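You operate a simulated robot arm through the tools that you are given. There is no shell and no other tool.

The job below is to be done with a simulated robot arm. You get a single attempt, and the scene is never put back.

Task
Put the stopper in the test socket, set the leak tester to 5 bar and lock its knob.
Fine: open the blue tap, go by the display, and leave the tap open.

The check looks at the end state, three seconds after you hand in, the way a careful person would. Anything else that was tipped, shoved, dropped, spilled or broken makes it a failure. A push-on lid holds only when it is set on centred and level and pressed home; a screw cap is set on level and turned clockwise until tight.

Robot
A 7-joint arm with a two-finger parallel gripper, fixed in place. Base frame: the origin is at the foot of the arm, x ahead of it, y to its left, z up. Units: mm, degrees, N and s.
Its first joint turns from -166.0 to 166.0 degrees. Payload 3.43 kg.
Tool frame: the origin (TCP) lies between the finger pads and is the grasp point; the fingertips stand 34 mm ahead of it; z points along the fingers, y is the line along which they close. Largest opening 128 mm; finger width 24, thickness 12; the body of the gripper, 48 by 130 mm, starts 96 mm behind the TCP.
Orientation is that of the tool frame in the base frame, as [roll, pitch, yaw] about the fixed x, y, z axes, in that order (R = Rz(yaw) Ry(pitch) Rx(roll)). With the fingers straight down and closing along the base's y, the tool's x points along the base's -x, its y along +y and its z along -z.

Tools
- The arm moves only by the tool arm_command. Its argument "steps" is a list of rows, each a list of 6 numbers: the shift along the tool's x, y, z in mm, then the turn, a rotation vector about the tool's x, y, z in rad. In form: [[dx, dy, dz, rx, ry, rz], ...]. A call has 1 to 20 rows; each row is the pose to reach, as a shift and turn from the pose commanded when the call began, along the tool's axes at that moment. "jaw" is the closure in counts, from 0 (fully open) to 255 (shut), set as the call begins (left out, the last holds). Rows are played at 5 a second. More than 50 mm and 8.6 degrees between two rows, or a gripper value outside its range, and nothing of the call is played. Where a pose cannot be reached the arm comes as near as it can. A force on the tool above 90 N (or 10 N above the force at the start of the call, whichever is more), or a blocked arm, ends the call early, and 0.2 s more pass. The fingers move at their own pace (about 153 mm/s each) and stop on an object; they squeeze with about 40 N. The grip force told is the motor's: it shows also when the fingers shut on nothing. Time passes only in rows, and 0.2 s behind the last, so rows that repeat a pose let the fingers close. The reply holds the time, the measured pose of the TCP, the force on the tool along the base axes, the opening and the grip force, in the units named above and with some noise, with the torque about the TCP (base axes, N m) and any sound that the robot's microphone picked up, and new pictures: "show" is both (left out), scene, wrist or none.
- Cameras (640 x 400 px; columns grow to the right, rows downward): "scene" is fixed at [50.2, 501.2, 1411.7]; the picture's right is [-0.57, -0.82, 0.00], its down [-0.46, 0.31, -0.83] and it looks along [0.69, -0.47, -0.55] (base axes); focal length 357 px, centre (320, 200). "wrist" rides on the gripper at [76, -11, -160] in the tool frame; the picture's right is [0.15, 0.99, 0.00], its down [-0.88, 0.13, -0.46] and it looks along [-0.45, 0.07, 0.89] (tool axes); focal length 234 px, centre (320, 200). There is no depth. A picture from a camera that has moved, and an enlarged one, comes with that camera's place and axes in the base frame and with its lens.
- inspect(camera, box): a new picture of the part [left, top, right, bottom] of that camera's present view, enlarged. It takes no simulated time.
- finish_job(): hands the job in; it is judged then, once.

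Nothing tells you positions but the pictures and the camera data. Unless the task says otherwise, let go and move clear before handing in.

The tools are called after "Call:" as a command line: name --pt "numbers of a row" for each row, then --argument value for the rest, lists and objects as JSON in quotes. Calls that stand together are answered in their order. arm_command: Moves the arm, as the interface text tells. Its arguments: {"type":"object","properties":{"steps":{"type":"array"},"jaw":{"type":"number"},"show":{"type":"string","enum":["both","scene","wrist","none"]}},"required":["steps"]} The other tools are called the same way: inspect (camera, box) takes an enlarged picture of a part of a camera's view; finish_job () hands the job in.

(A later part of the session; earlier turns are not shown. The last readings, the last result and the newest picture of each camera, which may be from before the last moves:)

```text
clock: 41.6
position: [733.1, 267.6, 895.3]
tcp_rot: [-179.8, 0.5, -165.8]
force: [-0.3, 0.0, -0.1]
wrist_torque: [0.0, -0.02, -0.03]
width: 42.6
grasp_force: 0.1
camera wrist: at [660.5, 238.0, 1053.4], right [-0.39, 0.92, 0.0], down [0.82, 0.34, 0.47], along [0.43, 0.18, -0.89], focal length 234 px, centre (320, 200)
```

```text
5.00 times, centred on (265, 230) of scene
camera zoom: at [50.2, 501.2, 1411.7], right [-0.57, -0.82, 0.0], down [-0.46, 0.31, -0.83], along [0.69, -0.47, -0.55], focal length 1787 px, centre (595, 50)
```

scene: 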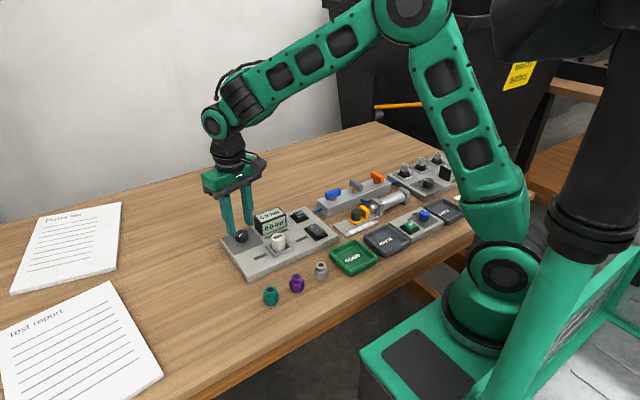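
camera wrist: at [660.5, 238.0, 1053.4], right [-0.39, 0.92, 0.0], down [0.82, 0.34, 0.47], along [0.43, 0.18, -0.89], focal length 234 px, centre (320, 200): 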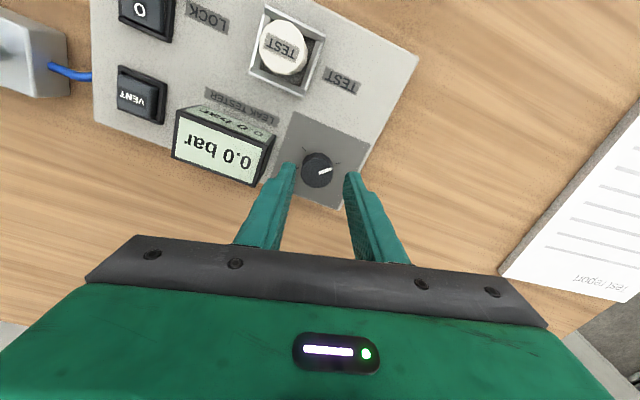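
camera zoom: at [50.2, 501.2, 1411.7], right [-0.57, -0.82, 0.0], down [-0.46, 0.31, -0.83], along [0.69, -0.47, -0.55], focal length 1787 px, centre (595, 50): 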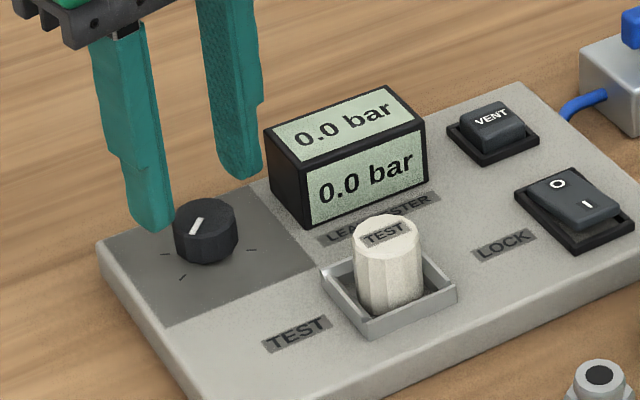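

The knob sits about (-3, -4) mm from the tool axis. I'll correct that, lower 17 mm, then close gently.

Call:
arm_command --pt "2 -1.5 2 0 0 0" --pt "4 -3.1 4 0 0 0" --pt "4 -3.1 10 0 0 0" --pt "4 -3.1 16 0 0 0" --pt "4 -3.1 16 0 0 0"

Call:
inspect --camera "wrist" --box '[240, 110, 400, 210]'

Call:
inspect --camera "scene" --box '[205, 190, 325, 270]'

```text
clock: 42.8
position: [730.2, 261.8, 878.9]
tcp_rot: [-179.7, 0.6, -165.7]
force: [0.4, -0.3, -1.6]
wrist_torque: [0.0, -0.01, 0.01]
width: 42.7
grasp_force: 0.0
camera wrist: at [657.8, 234.2, 1037.4], right [-0.39, 0.92, 0.0], down [0.82, 0.34, 0.47], along [0.43, 0.18, -0.89], focal length 234 px, centre (320, 200)
```

scene: 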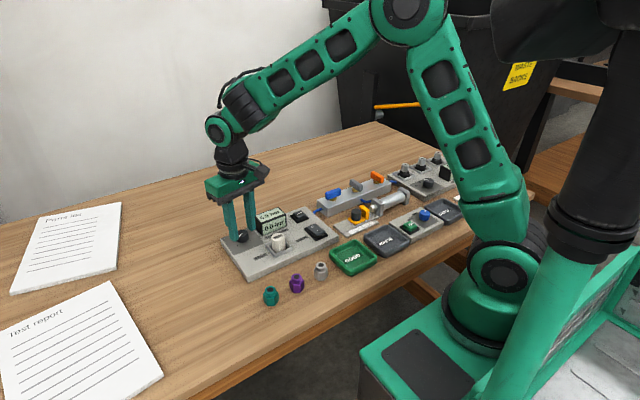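
wrist: 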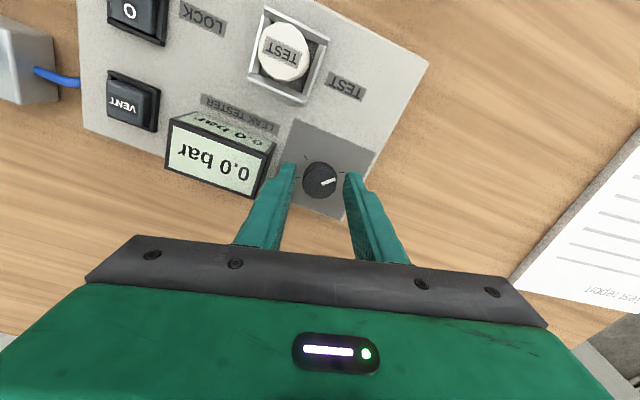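

```text
4.00 times, centred on (320, 160) of wrist
camera zoom: at [657.8, 234.2, 1037.4], right [-0.39, 0.92, 0.0], down [0.82, 0.34, 0.47], along [0.43, 0.18, -0.89], focal length 937 px, centre (320, 360)
```

zoom: 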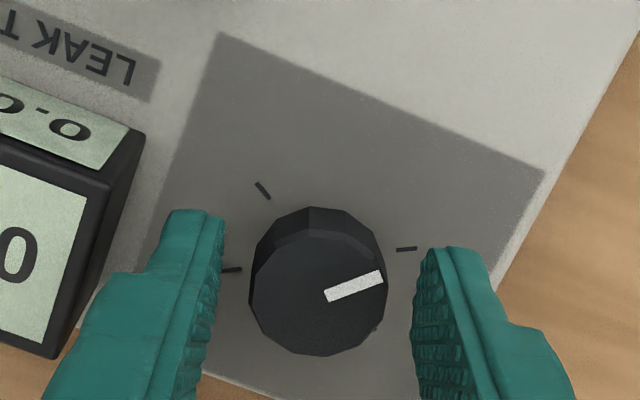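

```text
5.00 times, centred on (265, 230) of scene
camera zoom: at [50.2, 501.2, 1411.7], right [-0.57, -0.82, 0.0], down [-0.46, 0.31, -0.83], along [0.69, -0.47, -0.55], focal length 1787 px, centre (595, 50)
```

zoom: 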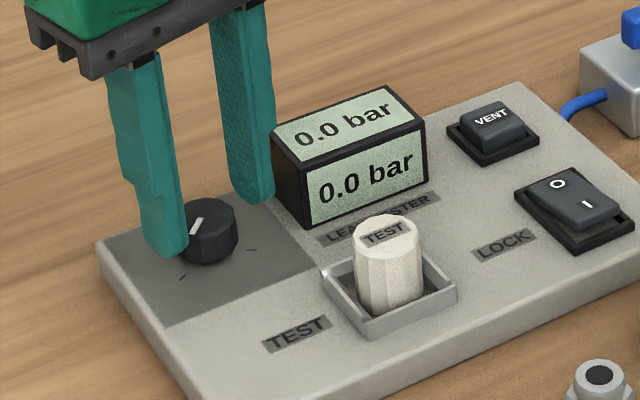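

The wrist view shows the knob centred between the fingers. I'll make a small fix along the finger plane and close.

Call:
arm_command --pt "-1.5 0 0 0 0 0" --pt "-1.5 0 1 0 0 0" --show "none"

Call:
arm_command --pt "0 0 0 0 0 0" --pt "0 0 0 0 0 0" --pt "0 0 0 0 0 0" --jaw 255

Call:
inspect --camera "wrist" --box '[240, 110, 400, 210]'

Call:
inspect --camera "scene" --box '[205, 190, 325, 270]'

```text
clock: 43.4
position: [732.4, 262.6, 877.3]
tcp_rot: [-179.8, 0.7, -165.6]
force: [0.1, 0.1, -0.4]
wrist_torque: [-0.02, 0.0, -0.02]
width: 42.7
grasp_force: 0.1
```

```text
clock: 44.2
position: [732.5, 264.4, 877.1]
tcp_rot: [-179.9, 0.7, -165.6]
force: [0.2, 3.0, -1.3]
wrist_torque: [0.27, -0.19, 0.04]
width: 30.7
grasp_force: 44.8
camera wrist: at [659.0, 234.9, 1036.6], right [-0.39, 0.92, 0.0], down [0.82, 0.34, 0.47], along [0.43, 0.18, -0.89], focal length 234 px, centre (320, 200)
```

scene: 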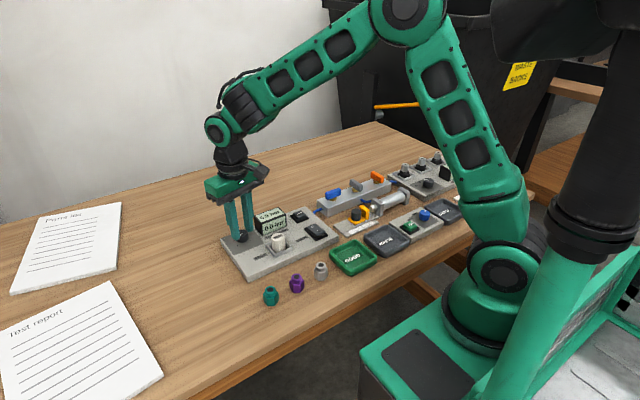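
wrist: 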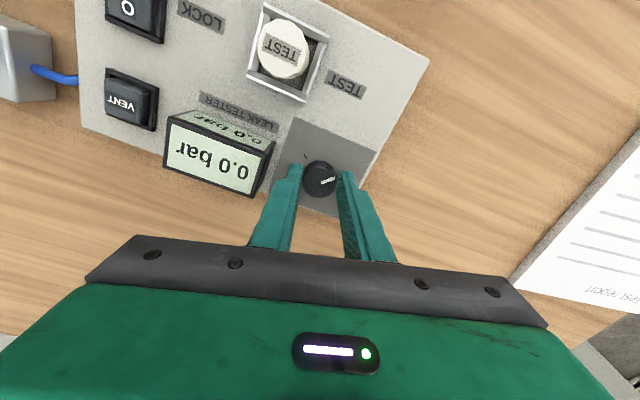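

```text
4.00 times, centred on (320, 160) of wrist
camera zoom: at [659.0, 234.9, 1036.6], right [-0.39, 0.92, 0.0], down [0.82, 0.34, 0.47], along [0.43, 0.18, -0.89], focal length 937 px, centre (320, 360)
```

zoom: 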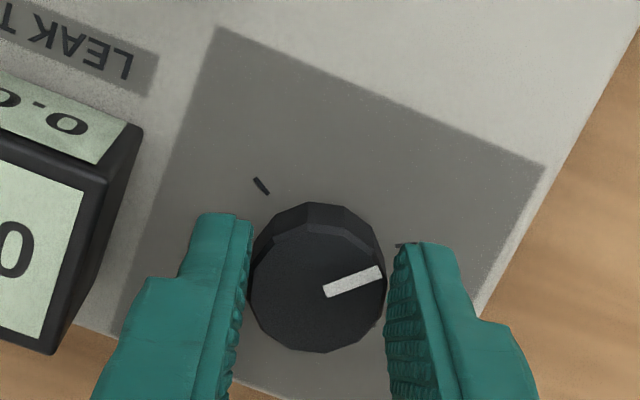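

```text
5.00 times, centred on (265, 230) of scene
camera zoom: at [50.2, 501.2, 1411.7], right [-0.57, -0.82, 0.0], down [-0.46, 0.31, -0.83], along [0.69, -0.47, -0.55], focal length 1787 px, centre (595, 50)
```

zoom: 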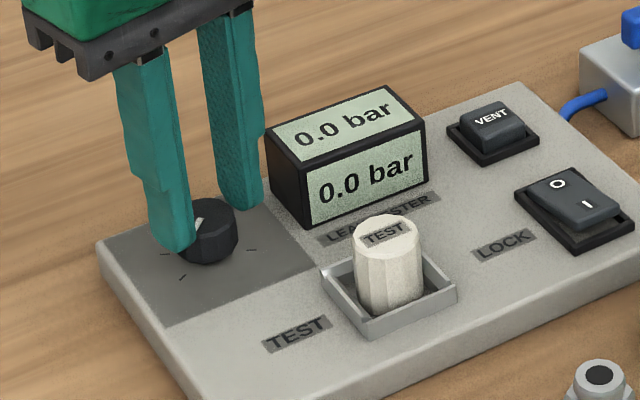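

The grip on the knob is well balanced. I'll turn clockwise about 30° and read the display.

Call:
arm_command --pt "0 0 0 0 0 0.1" --pt "0 0 0 0 0 0.2" --pt "0 0 0 0 0 0.3" --pt "0 0 0 0 0 0.4" --pt "0 0 0 0 0 0.5" --pt "0 0 0 0 0 0.5" --pt "0 0 0 0 0 0.5"

Call:
inspect --camera "scene" --box '[205, 190, 325, 270]'

Call:
inspect --camera "wrist" --box '[240, 110, 400, 210]'

```text
clock: 45.8
position: [732.1, 265.5, 878.1]
tcp_rot: [179.8, 0.8, 165.8]
force: [7.2, 34.8, -2.5]
wrist_torque: [1.32, -0.45, 0.23]
width: 30.3
grasp_force: 45.0
camera wrist: at [653.2, 274.4, 1036.4], right [0.1, 0.99, 0.0], down [0.88, -0.09, 0.47], along [0.47, -0.04, -0.88], focal length 234 px, centre (320, 200)
```

scene: 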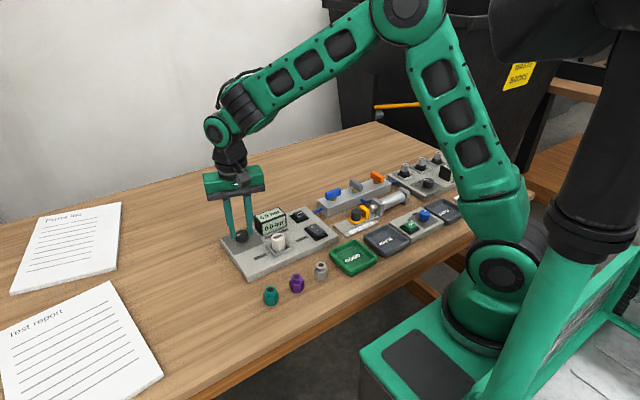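
wrist: 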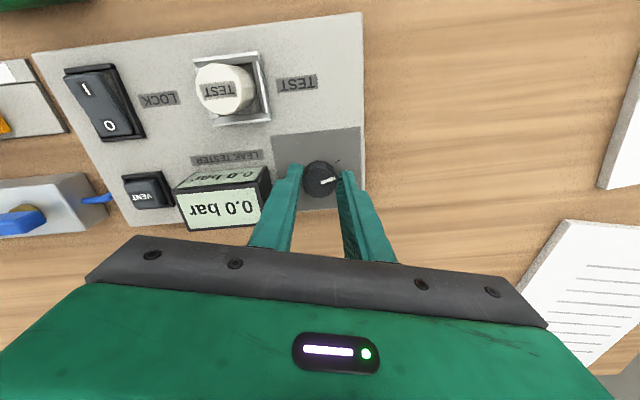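

```text
5.00 times, centred on (265, 230) of scene
camera zoom: at [50.2, 501.2, 1411.7], right [-0.57, -0.82, 0.0], down [-0.46, 0.31, -0.83], along [0.69, -0.47, -0.55], focal length 1787 px, centre (595, 50)
```

zoom: 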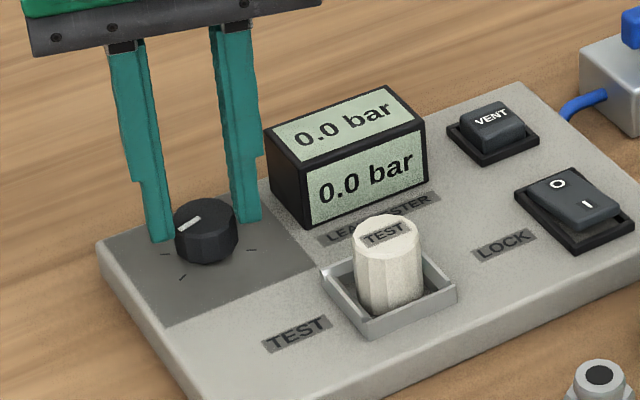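

```text
4.00 times, centred on (320, 160) of wrist
camera zoom: at [653.2, 274.4, 1036.4], right [0.1, 0.99, 0.0], down [0.88, -0.09, 0.47], along [0.47, -0.04, -0.88], focal length 937 px, centre (320, 360)
```

zoom: 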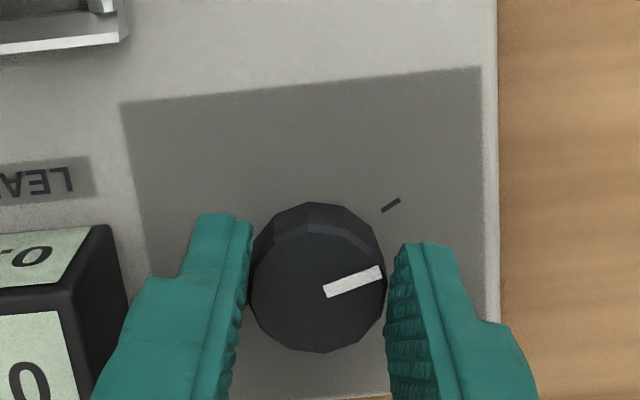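

The knob turns with the gripper but the display still reads 0.0. I'll wait a second to see whether it lags.

Call:
arm_command --pt "0 0 0 0 0 0" --pt "0 0 0 0 0 0" --pt "0 0 0 0 0 0" --pt "0 0 0 0 0 0" --pt "0 0 0 0 0 0" --show "none"

Call:
inspect --camera "scene" --box '[205, 190, 325, 270]'

Call:
inspect --camera "scene" --box '[290, 160, 410, 240]'

```text
clock: 47.0
position: [732.5, 265.7, 876.5]
tcp_rot: [179.7, 0.7, 165.7]
force: [10.2, 43.0, 3.4]
wrist_torque: [1.37, -0.02, 0.26]
width: 30.8
grasp_force: 44.6
```

```text
5.00 times, centred on (265, 230) of scene
camera zoom: at [50.2, 501.2, 1411.7], right [-0.57, -0.82, 0.0], down [-0.46, 0.31, -0.83], along [0.69, -0.47, -0.55], focal length 1787 px, centre (595, 50)
```

zoom: 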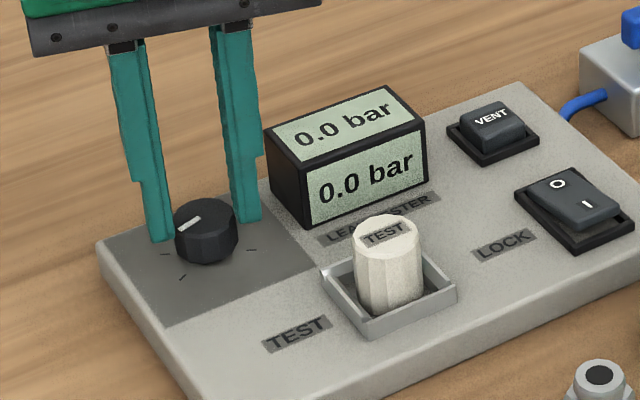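

```text
5.00 times, centred on (350, 200) of scene
camera zoom: at [50.2, 501.2, 1411.7], right [-0.57, -0.82, 0.0], down [-0.46, 0.31, -0.83], along [0.69, -0.47, -0.55], focal length 1787 px, centre (170, 200)
```

zoom: 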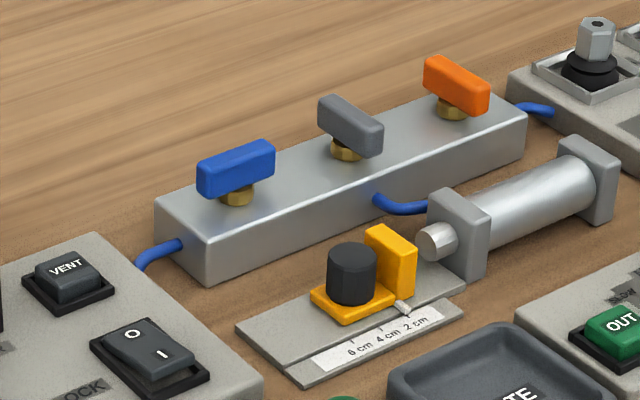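

Still 0.0. I'll turn on clockwise in steps while watching the display, and relieve the side load as I go.

Call:
arm_command --pt "0.3 1 0 0 0 0.1" --pt "0.5 1.8 0 0 0 0.2" --pt "0.5 1.8 0 0 0 0.3" --pt "0.5 1.8 0 0 0 0.4" --pt "0.5 1.8 0 0 0 0.5" --pt "0.5 1.8 0 0 0 0.5" --pt "0.5 1.8 0 0 0 0.5"

Call:
inspect --camera "scene" --box '[205, 190, 325, 270]'

Call:
inspect --camera "wrist" --box '[240, 110, 400, 210]'

```text
clock: 48.6
position: [732.7, 268.3, 877.7]
tcp_rot: [179.4, 0.5, 137.1]
force: [16.9, 44.1, 1.7]
wrist_torque: [1.52, -0.46, 0.25]
width: 30.9
grasp_force: 44.9
camera wrist: at [667.1, 311.8, 1036.4], right [0.57, 0.82, 0.01], down [0.73, -0.51, 0.47], along [0.39, -0.26, -0.89], focal length 234 px, centre (320, 200)
```

scene: 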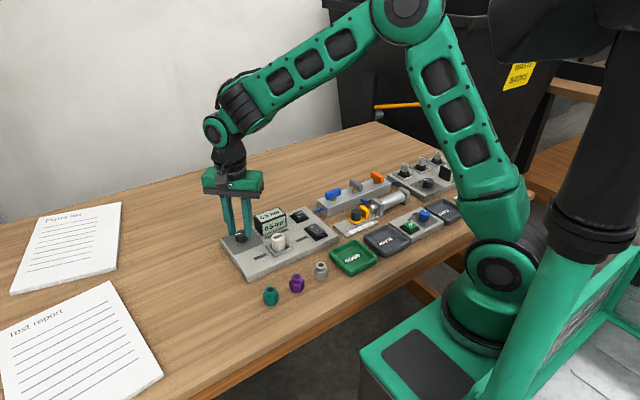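
wrist: 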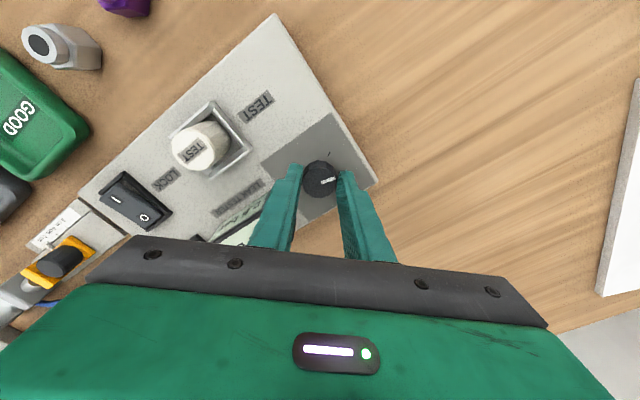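

```text
5.00 times, centred on (265, 230) of scene
camera zoom: at [50.2, 501.2, 1411.7], right [-0.57, -0.82, 0.0], down [-0.46, 0.31, -0.83], along [0.69, -0.47, -0.55], focal length 1787 px, centre (595, 50)
```

zoom: 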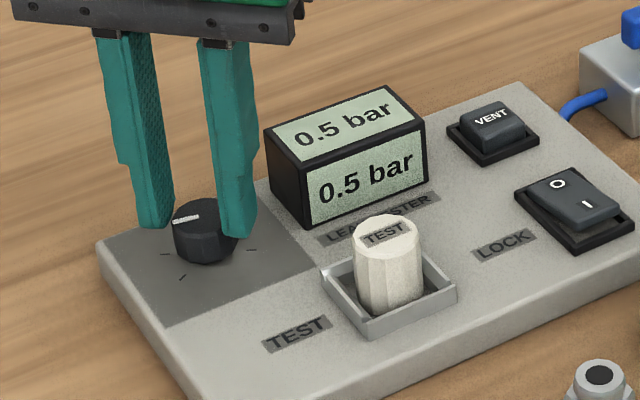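

```text
4.00 times, centred on (320, 160) of wrist
camera zoom: at [667.1, 311.8, 1036.4], right [0.57, 0.82, 0.01], down [0.73, -0.51, 0.47], along [0.39, -0.26, -0.89], focal length 937 px, centre (320, 360)
```

zoom: 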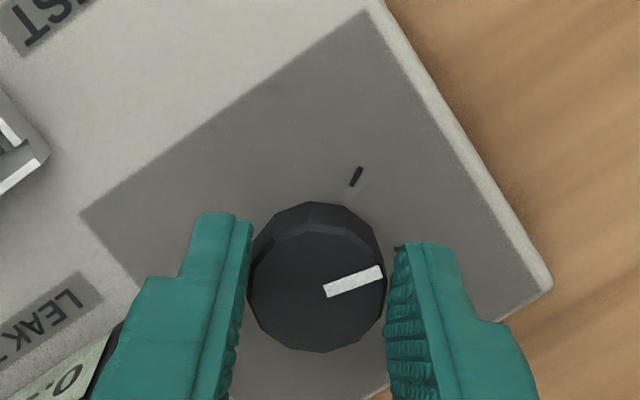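

The display is responding and reads 0.5 bar. I'll continue and let it settle at each step.

Call:
arm_command --pt "0 0.5 0 0 0 0.1" --pt "0 1 0 0 0 0.2" --pt "0 1 0 0 0 0.3" --pt "0 1 0 0 0 0.3" --pt "0 1 0 0 0 0.3" --pt "0 1 0 0 0 0.3" --pt "0 1 0 0 0 0.3" --show "none"

Call:
inspect --camera "scene" --box '[205, 190, 325, 270]'

```text
clock: 50.2
position: [735.0, 269.4, 877.8]
tcp_rot: [179.0, 0.3, 120.0]
force: [20.3, 46.9, -2.9]
wrist_torque: [1.73, -0.48, 0.2]
width: 31.0
grasp_force: 44.5
```

```text
5.00 times, centred on (265, 230) of scene
camera zoom: at [50.2, 501.2, 1411.7], right [-0.57, -0.82, 0.0], down [-0.46, 0.31, -0.83], along [0.69, -0.47, -0.55], focal length 1787 px, centre (595, 50)
```

zoom: 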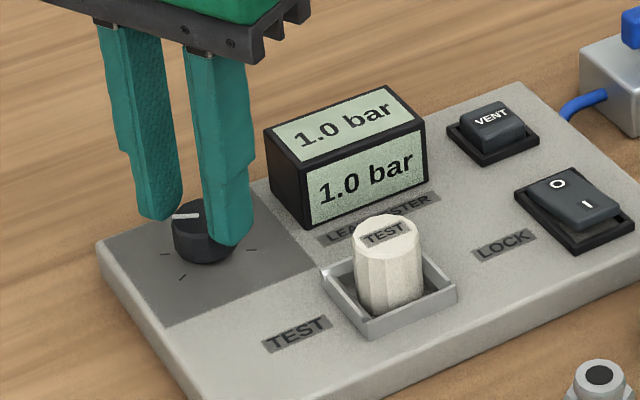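

It reads 1.0 bar. The side load shows the knob centre is about 4.5 mm behind my tool axis, so I'll relieve it and let the tool follow the right arc as I turn further.

Call:
arm_command --pt "1.3 2 0 0 0 0.05" --pt "2.6 4.2 0 0 0 0.1" --pt "2.5 4.6 0 0 0 0.2" --pt "2.4 5 0 0 0 0.3" --pt "2.3 5.5 0 0 0 0.4" --pt "2.1 5.9 0 0 0 0.5" --pt "2.1 5.9 0 0 0 0.5" --pt "2.1 5.9 0 0 0 0.5" --show "none"

Call:
inspect --camera "scene" --box '[205, 190, 325, 270]'

```text
clock: 52.0
position: [737.0, 268.7, 878.0]
tcp_rot: [179.4, 0.1, 90.9]
force: [4.1, 2.2, 8.6]
wrist_torque: [-1.21, -0.22, -0.04]
width: 31.0
grasp_force: 44.9
```

```text
5.00 times, centred on (265, 230) of scene
camera zoom: at [50.2, 501.2, 1411.7], right [-0.57, -0.82, 0.0], down [-0.46, 0.31, -0.83], along [0.69, -0.47, -0.55], focal length 1787 px, centre (595, 50)
```

zoom: 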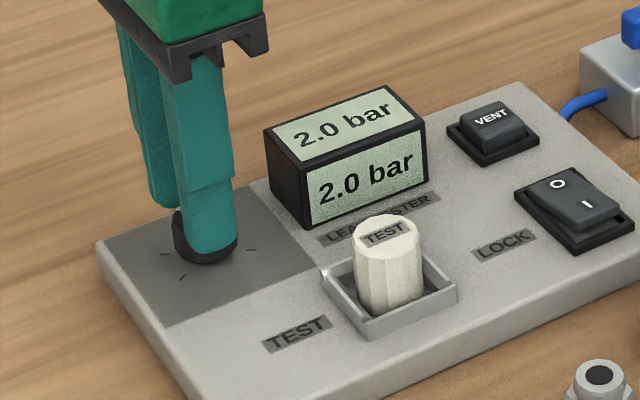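

2.0 bar now with almost no side load. I'll let go, unwind the wrist, and re-grip centred on the knob axis at (737, 265.5) for the rest of the turn.

Call:
arm_command --pt "0 0 0 0 0 0" --pt "0 0 0 0 0 0" --pt "0 0 -15 0 0 0" --pt "0 0 -35 0 0 0" --pt "0 0 -35 0 0 0" --jaw 165 --show "scene"

Call:
inspect --camera "scene" --box '[205, 190, 325, 270]'

```text
clock: 53.2
position: [736.9, 270.6, 912.5]
tcp_rot: [179.3, 0.1, 91.1]
force: [-0.2, 0.4, -0.9]
wrist_torque: [-0.04, 0.02, -0.01]
width: 45.2
grasp_force: 0.0
```

scene: 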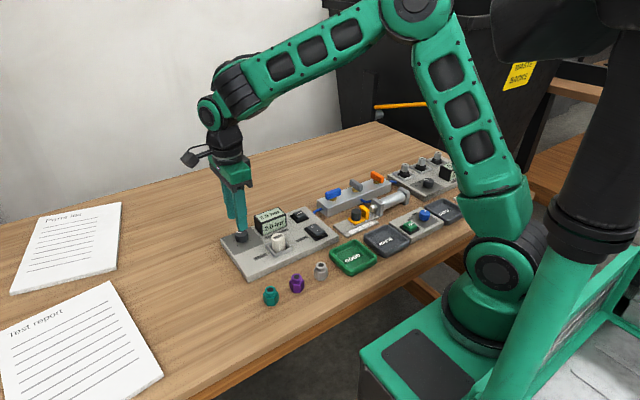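

```text
5.00 times, centred on (265, 230) of scene
camera zoom: at [50.2, 501.2, 1411.7], right [-0.57, -0.82, 0.0], down [-0.46, 0.31, -0.83], along [0.69, -0.47, -0.55], focal length 1787 px, centre (595, 50)
```

zoom: 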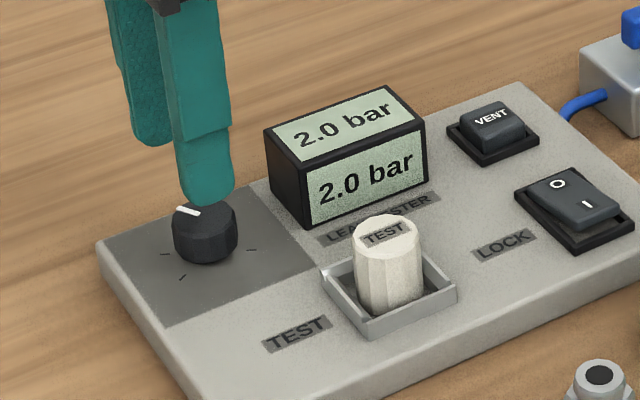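

Call:
arm_command --pt "-1 0 0 0 0 -0.14" --pt "-2 0 0 0 0 -0.28" --pt "-3 0 0 0 0 -0.42" --pt "-4 0 0 0 0 -0.56" --pt "-5 0 0 0 0 -0.7" --pt "-5 0 0 0 0 -0.84" --pt "-5 0 0 0 0 -0.98" --pt "-5 0 0 0 0 -1.12" --pt "-5 0 0 0 0 -1.26" --pt "-5 0 0 0 0 -1.4" --pt "-5 0 0 0 0 -1.54" --pt "-5 0 0 0 0 -1.68" --pt "-5 0 0 0 0 -1.82" --pt "-5 0 0 0 0 -1.82" --pt "-5 0 0 0 0 -1.82"

Call:
inspect --camera "wrist" --box '[240, 110, 400, 210]'

```text
clock: 56.4
position: [737.9, 266.1, 911.8]
tcp_rot: [-179.7, 0.7, -164.5]
force: [-0.2, 0.1, -0.3]
wrist_torque: [0.0, 0.03, -0.04]
width: 45.1
grasp_force: 0.1
camera wrist: at [664.1, 235.7, 1071.3], right [-0.41, 0.91, -0.01], down [0.81, 0.36, 0.47], along [0.43, 0.18, -0.89], focal length 234 px, centre (320, 200)
```

scene: 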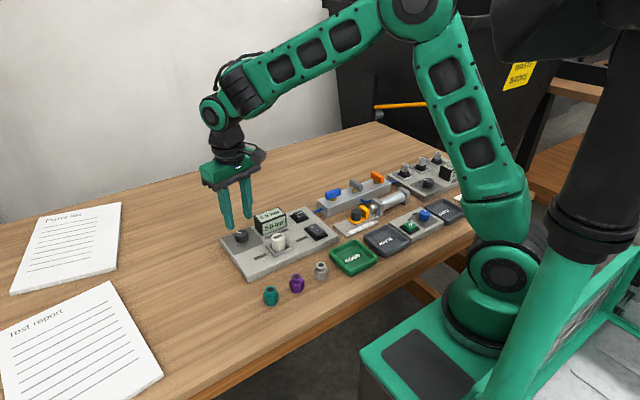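
wrist: 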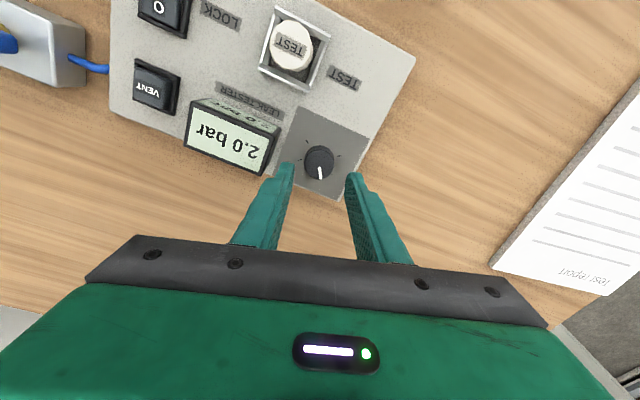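

```text
4.00 times, centred on (320, 160) of wrist
camera zoom: at [664.1, 235.7, 1071.3], right [-0.41, 0.91, -0.01], down [0.81, 0.36, 0.47], along [0.43, 0.18, -0.89], focal length 937 px, centre (320, 360)
```

zoom: 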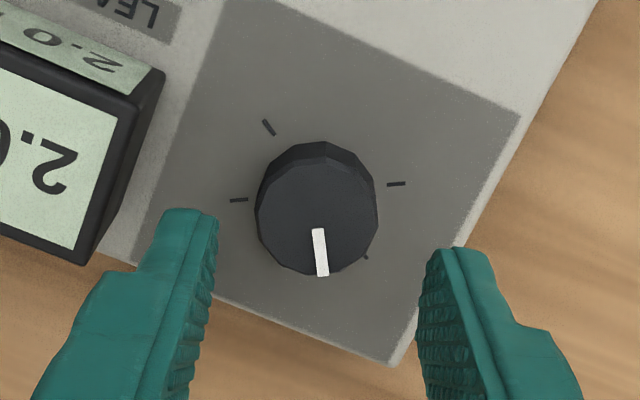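

The wrist is centred over the knob at (737.9, 266.1). I'll descend and grip again.

Call:
arm_command --pt "0 0 12 0 0 0" --pt "0 0 24 0 0 0" --pt "0 0 34 0 0 0" --pt "0 0 34 0 0 0" --show "none"

Call:
arm_command --pt "0 0 0 0 0 0" --pt "0 0 0 0 0 0" --pt "0 0 0 0 0 0" --jaw 255 --show "none"

Call:
inspect --camera "wrist" --box '[160, 110, 400, 260]'

```text
clock: 57.4
position: [737.6, 265.9, 878.6]
tcp_rot: [-179.8, 0.7, -164.7]
force: [0.1, -0.4, 0.0]
wrist_torque: [0.01, 0.01, -0.03]
width: 45.4
grasp_force: 0.0
```

```text
clock: 58.2
position: [737.7, 264.3, 877.5]
tcp_rot: [-179.9, 0.6, -164.5]
force: [1.7, -9.3, -0.5]
wrist_torque: [-0.34, -0.07, -0.04]
width: 31.6
grasp_force: 44.7
```

```text
2.67 times, centred on (280, 185) of wrist
camera zoom: at [665.1, 235.2, 1037.1], right [-0.4, 0.92, -0.01], down [0.81, 0.36, 0.46], along [0.43, 0.18, -0.89], focal length 624 px, centre (427, 240)
```

zoom: 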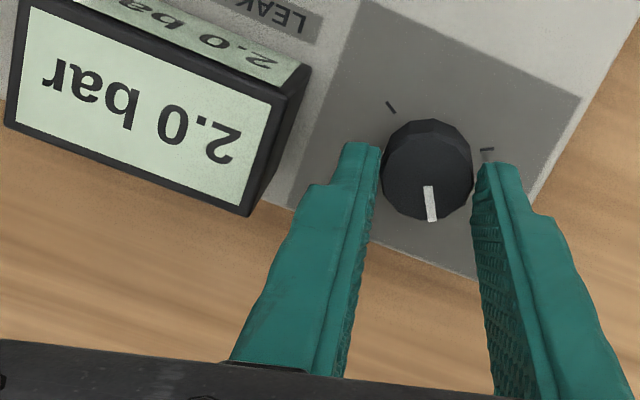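

Gripped with little side force. I'll turn about 50° clockwise and read.

Call:
arm_command --pt "0 0 0 0 0 0.1" --pt "0 0 0 0 0 0.2" --pt "0 0 0 0 0 0.3" --pt "0 0 0 0 0 0.4" --pt "0 0 0 0 0 0.5" --pt "0 0 0 0 0 0.6" --pt "0 0 0 0 0 0.7" --pt "0 0 0 0 0 0.8" --pt "0 0 0 0 0 0.9" --pt "0 0 0 0 0 0.9" --pt "0 0 0 0 0 0.9" --pt "0 0 0 0 0 0.9" --show "none"

Call:
inspect --camera "scene" --box '[205, 190, 325, 270]'

```text
clock: 60.8
position: [737.9, 264.2, 877.2]
tcp_rot: [179.7, 0.5, 143.8]
force: [4.8, -17.2, 0.0]
wrist_torque: [-0.6, -0.08, -0.04]
width: 31.4
grasp_force: 45.2
```

```text
5.00 times, centred on (265, 230) of scene
camera zoom: at [50.2, 501.2, 1411.7], right [-0.57, -0.82, 0.0], down [-0.46, 0.31, -0.83], along [0.69, -0.47, -0.55], focal length 1787 px, centre (595, 50)
```

zoom: 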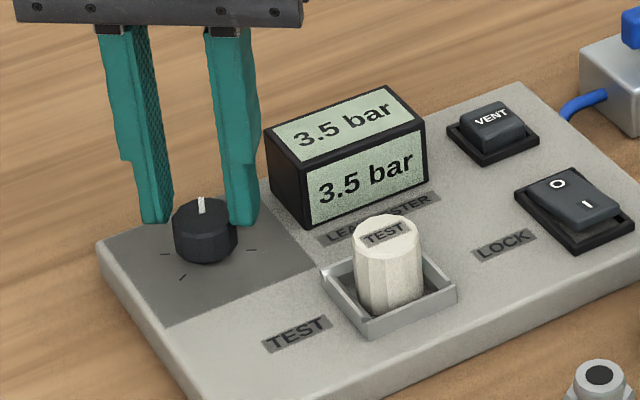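

3.5 bar now. I'll continue in smaller steps.

Call:
arm_command --pt "0 -0.3 0 0 0 0.1" --pt "0 -0.6 0 0 0 0.2" --pt "0 -0.6 0 0 0 0.3" --pt "0 -0.6 0 0 0 0.4" --pt "0 -0.6 0 0 0 0.4" --pt "0 -0.6 0 0 0 0.4" --pt "0 -0.6 0 0 0 0.4" --show "none"

Call:
inspect --camera "scene" --box '[205, 190, 325, 270]'

```text
clock: 62.4
position: [736.9, 263.9, 878.9]
tcp_rot: [179.4, 0.4, 120.8]
force: [14.8, -12.7, -11.5]
wrist_torque: [-0.23, -0.26, -0.04]
width: 31.7
grasp_force: 44.9
```

```text
5.00 times, centred on (265, 230) of scene
camera zoom: at [50.2, 501.2, 1411.7], right [-0.57, -0.82, 0.0], down [-0.46, 0.31, -0.83], along [0.69, -0.47, -0.55], focal length 1787 px, centre (595, 50)
```

zoom: 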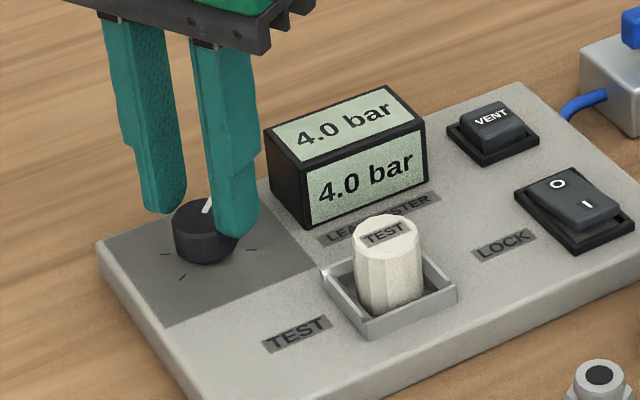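

4.0 bar now. Two more small steps.

Call:
arm_command --pt "0 0 0 0 0 0.1" --pt "0 0 0 0 0 0.2" --pt "0 0 0 0 0 0.3" --pt "0 0 0 0 0 0.3" --pt "0 0 0 0 0 0.3" --pt "0 0 0 0 0 0.3" --show "none"

Call:
inspect --camera "scene" --box '[205, 190, 325, 270]'

```text
clock: 63.8
position: [737.8, 265.2, 878.5]
tcp_rot: [179.4, 0.2, 103.7]
force: [13.0, -15.6, -5.6]
wrist_torque: [-0.76, -0.38, -0.01]
width: 31.6
grasp_force: 45.0
```

```text
5.00 times, centred on (265, 230) of scene
camera zoom: at [50.2, 501.2, 1411.7], right [-0.57, -0.82, 0.0], down [-0.46, 0.31, -0.83], along [0.69, -0.47, -0.55], focal length 1787 px, centre (595, 50)
```

zoom: 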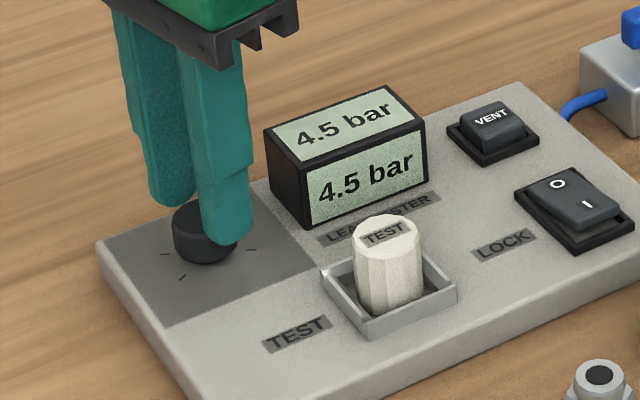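

4.5 bar; the display moves in 0.5 steps. I'll go in finer steps to find where 5.0 begins, so I can sit in the middle of its band.

Call:
arm_command --pt "0 0 0 0 0 0.05" --pt "0 0 0 0 0 0.1" --pt "0 0 0 0 0 0.1" --pt "0 0 0 0 0 0.1" --show "none"

Call:
inspect --camera "scene" --box '[205, 190, 325, 270]'

```text
clock: 64.8
position: [736.6, 266.2, 878.8]
tcp_rot: [179.3, 0.1, 97.9]
force: [12.8, -18.5, -1.7]
wrist_torque: [-0.68, -0.38, 0.01]
width: 31.5
grasp_force: 45.2
```

```text
5.00 times, centred on (265, 230) of scene
camera zoom: at [50.2, 501.2, 1411.7], right [-0.57, -0.82, 0.0], down [-0.46, 0.31, -0.83], along [0.69, -0.47, -0.55], focal length 1787 px, centre (595, 50)
```

zoom: 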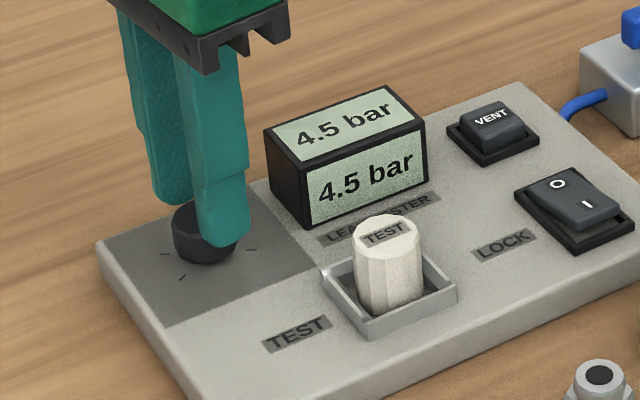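

Call:
arm_command --pt "0 0 0 0 0 0.05" --pt "0 0 0 0 0 0.1" --pt "0 0 0 0 0 0.1" --pt "0 0 0 0 0 0.1" --show "none"

Call:
inspect --camera "scene" --box '[205, 190, 325, 270]'

```text
clock: 65.8
position: [737.9, 266.0, 878.8]
tcp_rot: [179.4, 0.1, 92.2]
force: [11.1, -16.5, -0.6]
wrist_torque: [-0.48, -0.27, -0.02]
width: 31.5
grasp_force: 45.4
```

```text
5.00 times, centred on (265, 230) of scene
camera zoom: at [50.2, 501.2, 1411.7], right [-0.57, -0.82, 0.0], down [-0.46, 0.31, -0.83], along [0.69, -0.47, -0.55], focal length 1787 px, centre (595, 50)
```

zoom: 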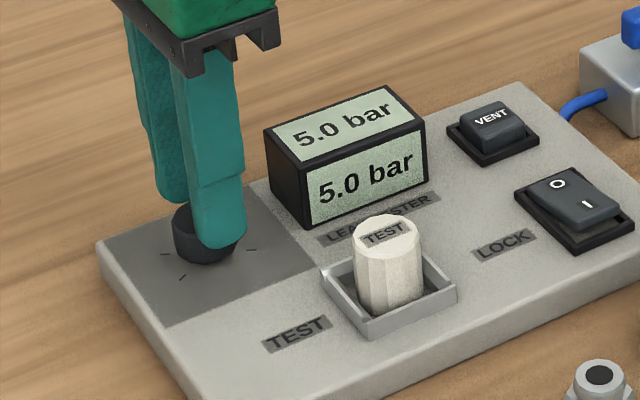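

5.0 bar. The band began in the last 6°, so about 5° more should put me near its middle.

Call:
arm_command --pt "0 0 0 0 0 0.04" --pt "0 0 0 0 0 0.08" --pt "0 0 0 0 0 0.08" --pt "0 0 0 0 0 0.08" --show "none"

Call:
inspect --camera "scene" --box '[205, 190, 325, 270]'

```text
clock: 66.8
position: [737.5, 265.2, 877.8]
tcp_rot: [179.3, 0.0, 87.6]
force: [11.9, -12.7, -4.6]
wrist_torque: [-0.53, -0.38, 0.02]
width: 31.7
grasp_force: 45.6
```

```text
5.00 times, centred on (265, 230) of scene
camera zoom: at [50.2, 501.2, 1411.7], right [-0.57, -0.82, 0.0], down [-0.46, 0.31, -0.83], along [0.69, -0.47, -0.55], focal length 1787 px, centre (595, 50)
```

zoom: 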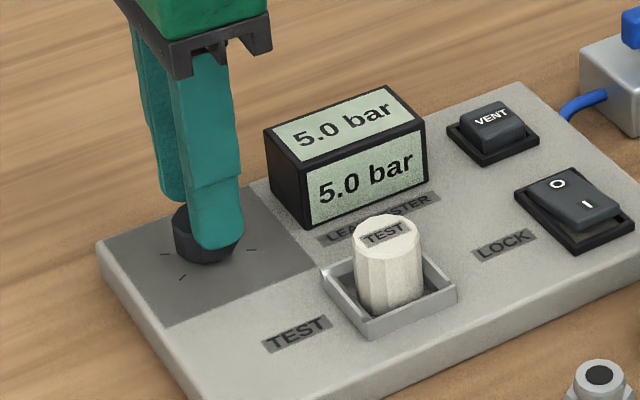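

5.0 bar, well inside the band. I'll release and rise clear.

Call:
arm_command --pt "0 0 0 0 0 0" --pt "0 0 0 0 0 0" --pt "0 0 -15 0 0 0" --pt "0 0 -45 0 0 0" --pt "0 0 -85 0 0 0" --pt "0 0 -110 0 0 0" --pt "0 0 -110 0 0 0" --jaw 165

Call:
inspect --camera "scene" --box '[205, 190, 325, 270]'

Call:
inspect --camera "wrist" --box '[220, 80, 420, 220]'

```text
clock: 68.4
position: [736.2, 265.5, 987.4]
tcp_rot: [179.4, -0.1, 87.7]
force: [-0.5, -0.4, 0.0]
wrist_torque: [-0.04, 0.03, 0.0]
width: 45.2
grasp_force: 0.0
camera wrist: at [725.3, 342.7, 1148.0], right [0.99, 0.11, 0.01], down [0.09, -0.88, 0.46], along [0.06, -0.45, -0.89], focal length 234 px, centre (320, 200)
```

scene: 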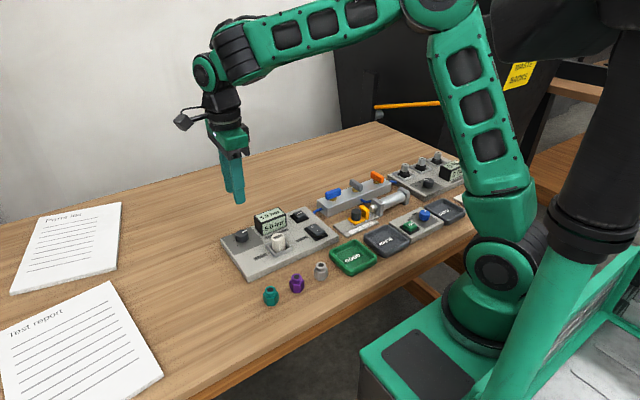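
wrist: 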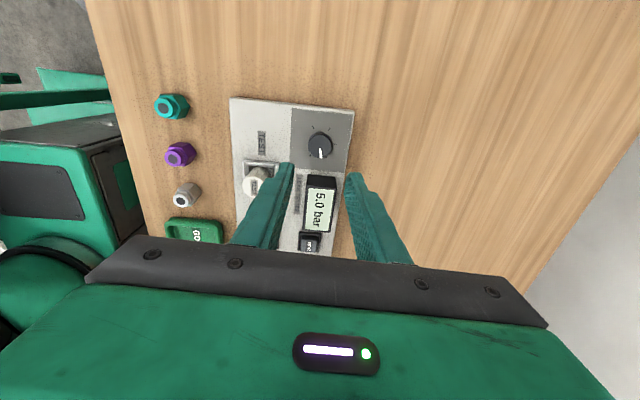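

```text
5.00 times, centred on (265, 230) of scene
camera zoom: at [50.2, 501.2, 1411.7], right [-0.57, -0.82, 0.0], down [-0.46, 0.31, -0.83], along [0.69, -0.47, -0.55], focal length 1787 px, centre (595, 50)
```

zoom: 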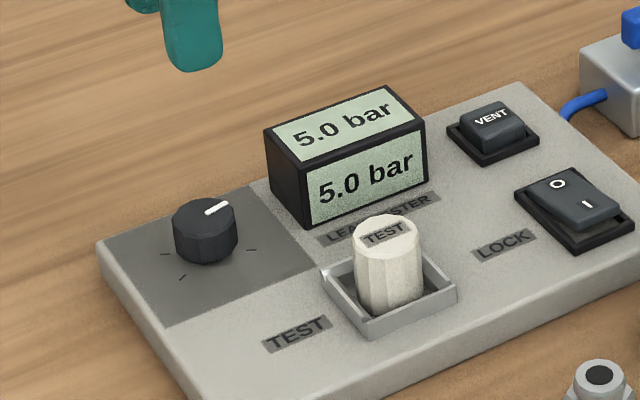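

```text
2.86 times, centred on (320, 150) of wrist
camera zoom: at [725.3, 342.7, 1148.0], right [0.99, 0.11, 0.01], down [0.09, -0.88, 0.46], along [0.06, -0.45, -0.89], focal length 669 px, centre (320, 343)
```

zoom: 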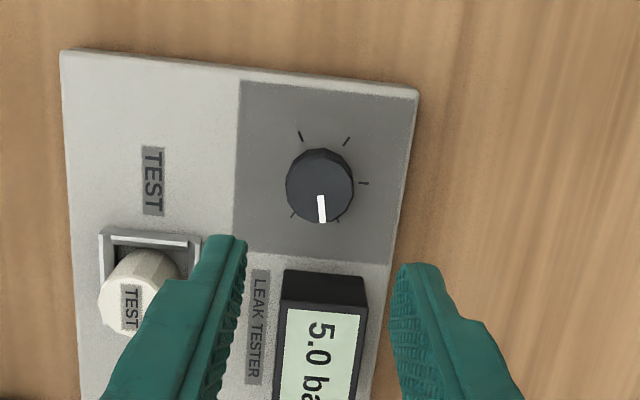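

It holds 5.0 bar with the knob free. Next is the LOCK rocker: unwind the wrist, close the fingers and move above it.

Call:
arm_command --pt "-14 -9 0 0 0 -0.134" --pt "-29 -18 0 0 0 -0.268" --pt "-43 -27 0 0 0 -0.403" --pt "-58 -36 0 0 0 -0.537" --pt "-72 -45 0 0 0 -0.671" --pt "-86 -54 0 0 0 -0.805" --pt "-101 -63 0 0 0 -0.94" --pt "-115 -72 0 0 0 -1.074" --pt "-130 -81 0 0 0 -1.208" --pt "-144 -90 0 0 0 -1.342" --pt "-158 -99 0 0 0 -1.477" --pt "-172 -109 0 0 0 -1.61" --pt "-172 -109 0 0 0 -1.61" --pt "-172 -109 0 0 0 -1.61" --jaw 255

Call:
inspect --camera "wrist" --box '[220, 90, 420, 215]'

Call:
inspect --camera "scene" --box '[270, 170, 390, 250]'

```text
clock: 71.4
position: [619.4, 96.5, 986.1]
tcp_rot: [-180.0, 0.7, 180.0]
force: [0.7, 0.3, 0.0]
wrist_torque: [0.0, 0.0, 0.02]
width: 0.1
grasp_force: 32.8
camera wrist: at [541.1, 87.1, 1146.0], right [-0.15, 0.99, 0.0], down [0.88, 0.13, 0.47], along [0.46, 0.07, -0.88], focal length 234 px, centre (320, 200)
```

scene: 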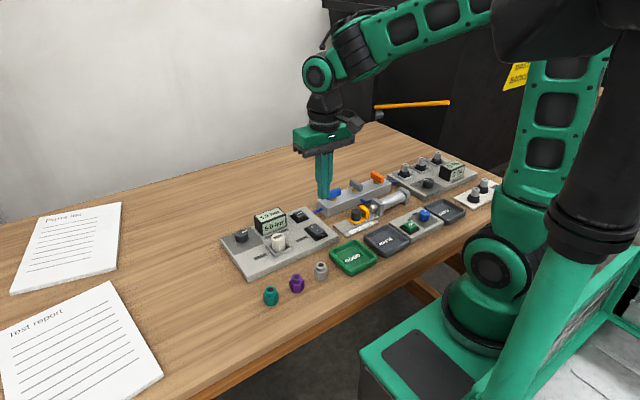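
wrist: 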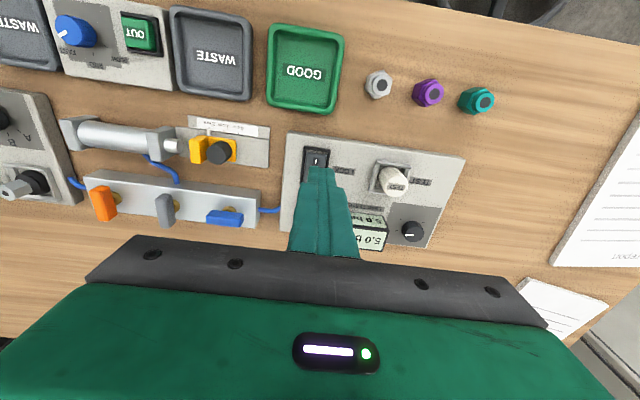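

```text
3.20 times, centred on (320, 152) of wrist
camera zoom: at [541.1, 87.1, 1146.0], right [-0.15, 0.99, 0.0], down [0.88, 0.13, 0.47], along [0.46, 0.07, -0.88], focal length 749 px, centre (320, 352)
```

zoom: 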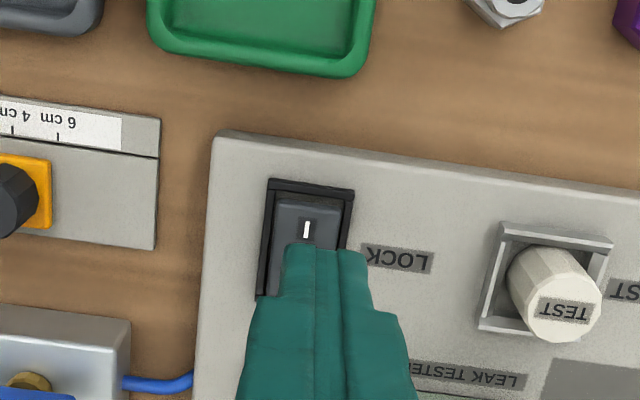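

```text
5.00 times, centred on (330, 210) of scene
camera zoom: at [50.2, 501.2, 1411.7], right [-0.57, -0.82, 0.0], down [-0.46, 0.31, -0.83], along [0.69, -0.47, -0.55], focal length 1787 px, centre (270, 150)
```

zoom: 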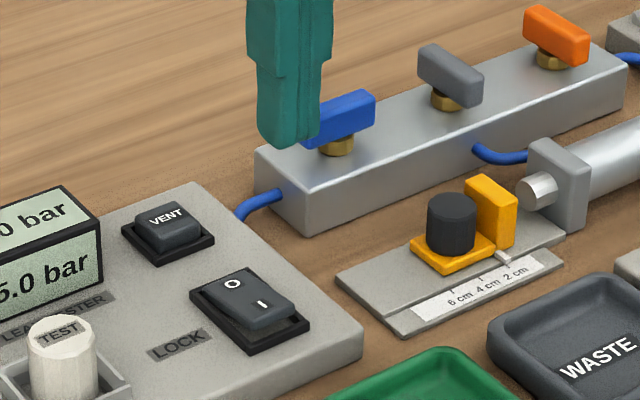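

I'll aim for the raised "I" half of the rocker at about (642, 98) and come down to just above it.

Call:
arm_command --pt "-11 0.5 20 0 0 0" --pt "-22 1 45 0 0 0" --pt "-22 1 65 0 0 0" --pt "-22 1 80 0 0 0" --pt "-22 1 90 0 0 0" --pt "-22 1 90 0 0 0"

Call:
inspect --camera "wrist" --box '[250, 110, 394, 200]'

Call:
inspect --camera "scene" --box '[270, 190, 360, 250]'

```text
clock: 72.8
position: [642.0, 98.7, 898.5]
tcp_rot: [-179.9, 0.6, 179.9]
force: [-0.7, 0.1, 1.1]
wrist_torque: [-0.05, -0.02, 0.0]
width: 0.2
grasp_force: 32.9
camera wrist: at [564.3, 88.0, 1056.4], right [-0.15, 0.99, 0.0], down [0.88, 0.13, 0.47], along [0.46, 0.07, -0.88], focal length 234 px, centre (320, 200)
```

scene: 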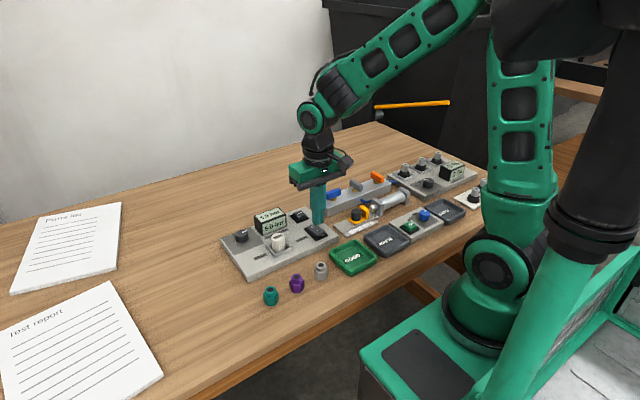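
wrist: 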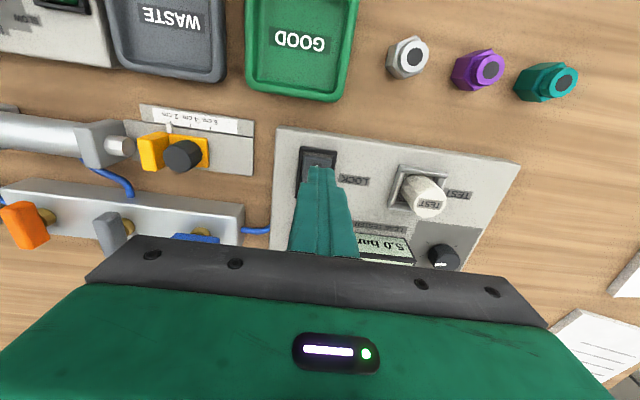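

```text
4.44 times, centred on (322, 155) of wrist
camera zoom: at [564.3, 88.0, 1056.4], right [-0.15, 0.99, 0.0], down [0.88, 0.13, 0.47], along [0.46, 0.07, -0.88], focal length 1041 px, centre (311, 400)
```

zoom: 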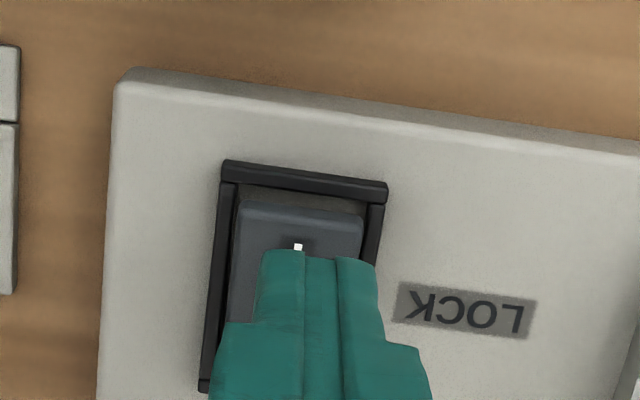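

```text
6.67 times, centred on (315, 220) of scene
camera zoom: at [50.2, 501.2, 1411.7], right [-0.57, -0.82, 0.0], down [-0.46, 0.31, -0.83], along [0.69, -0.47, -0.55], focal length 2383 px, centre (353, 67)
```

zoom: 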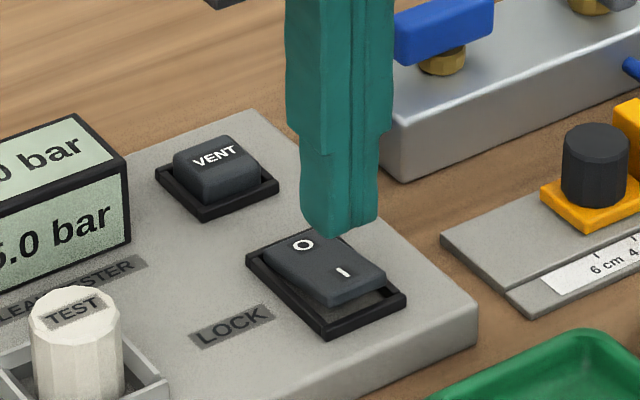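

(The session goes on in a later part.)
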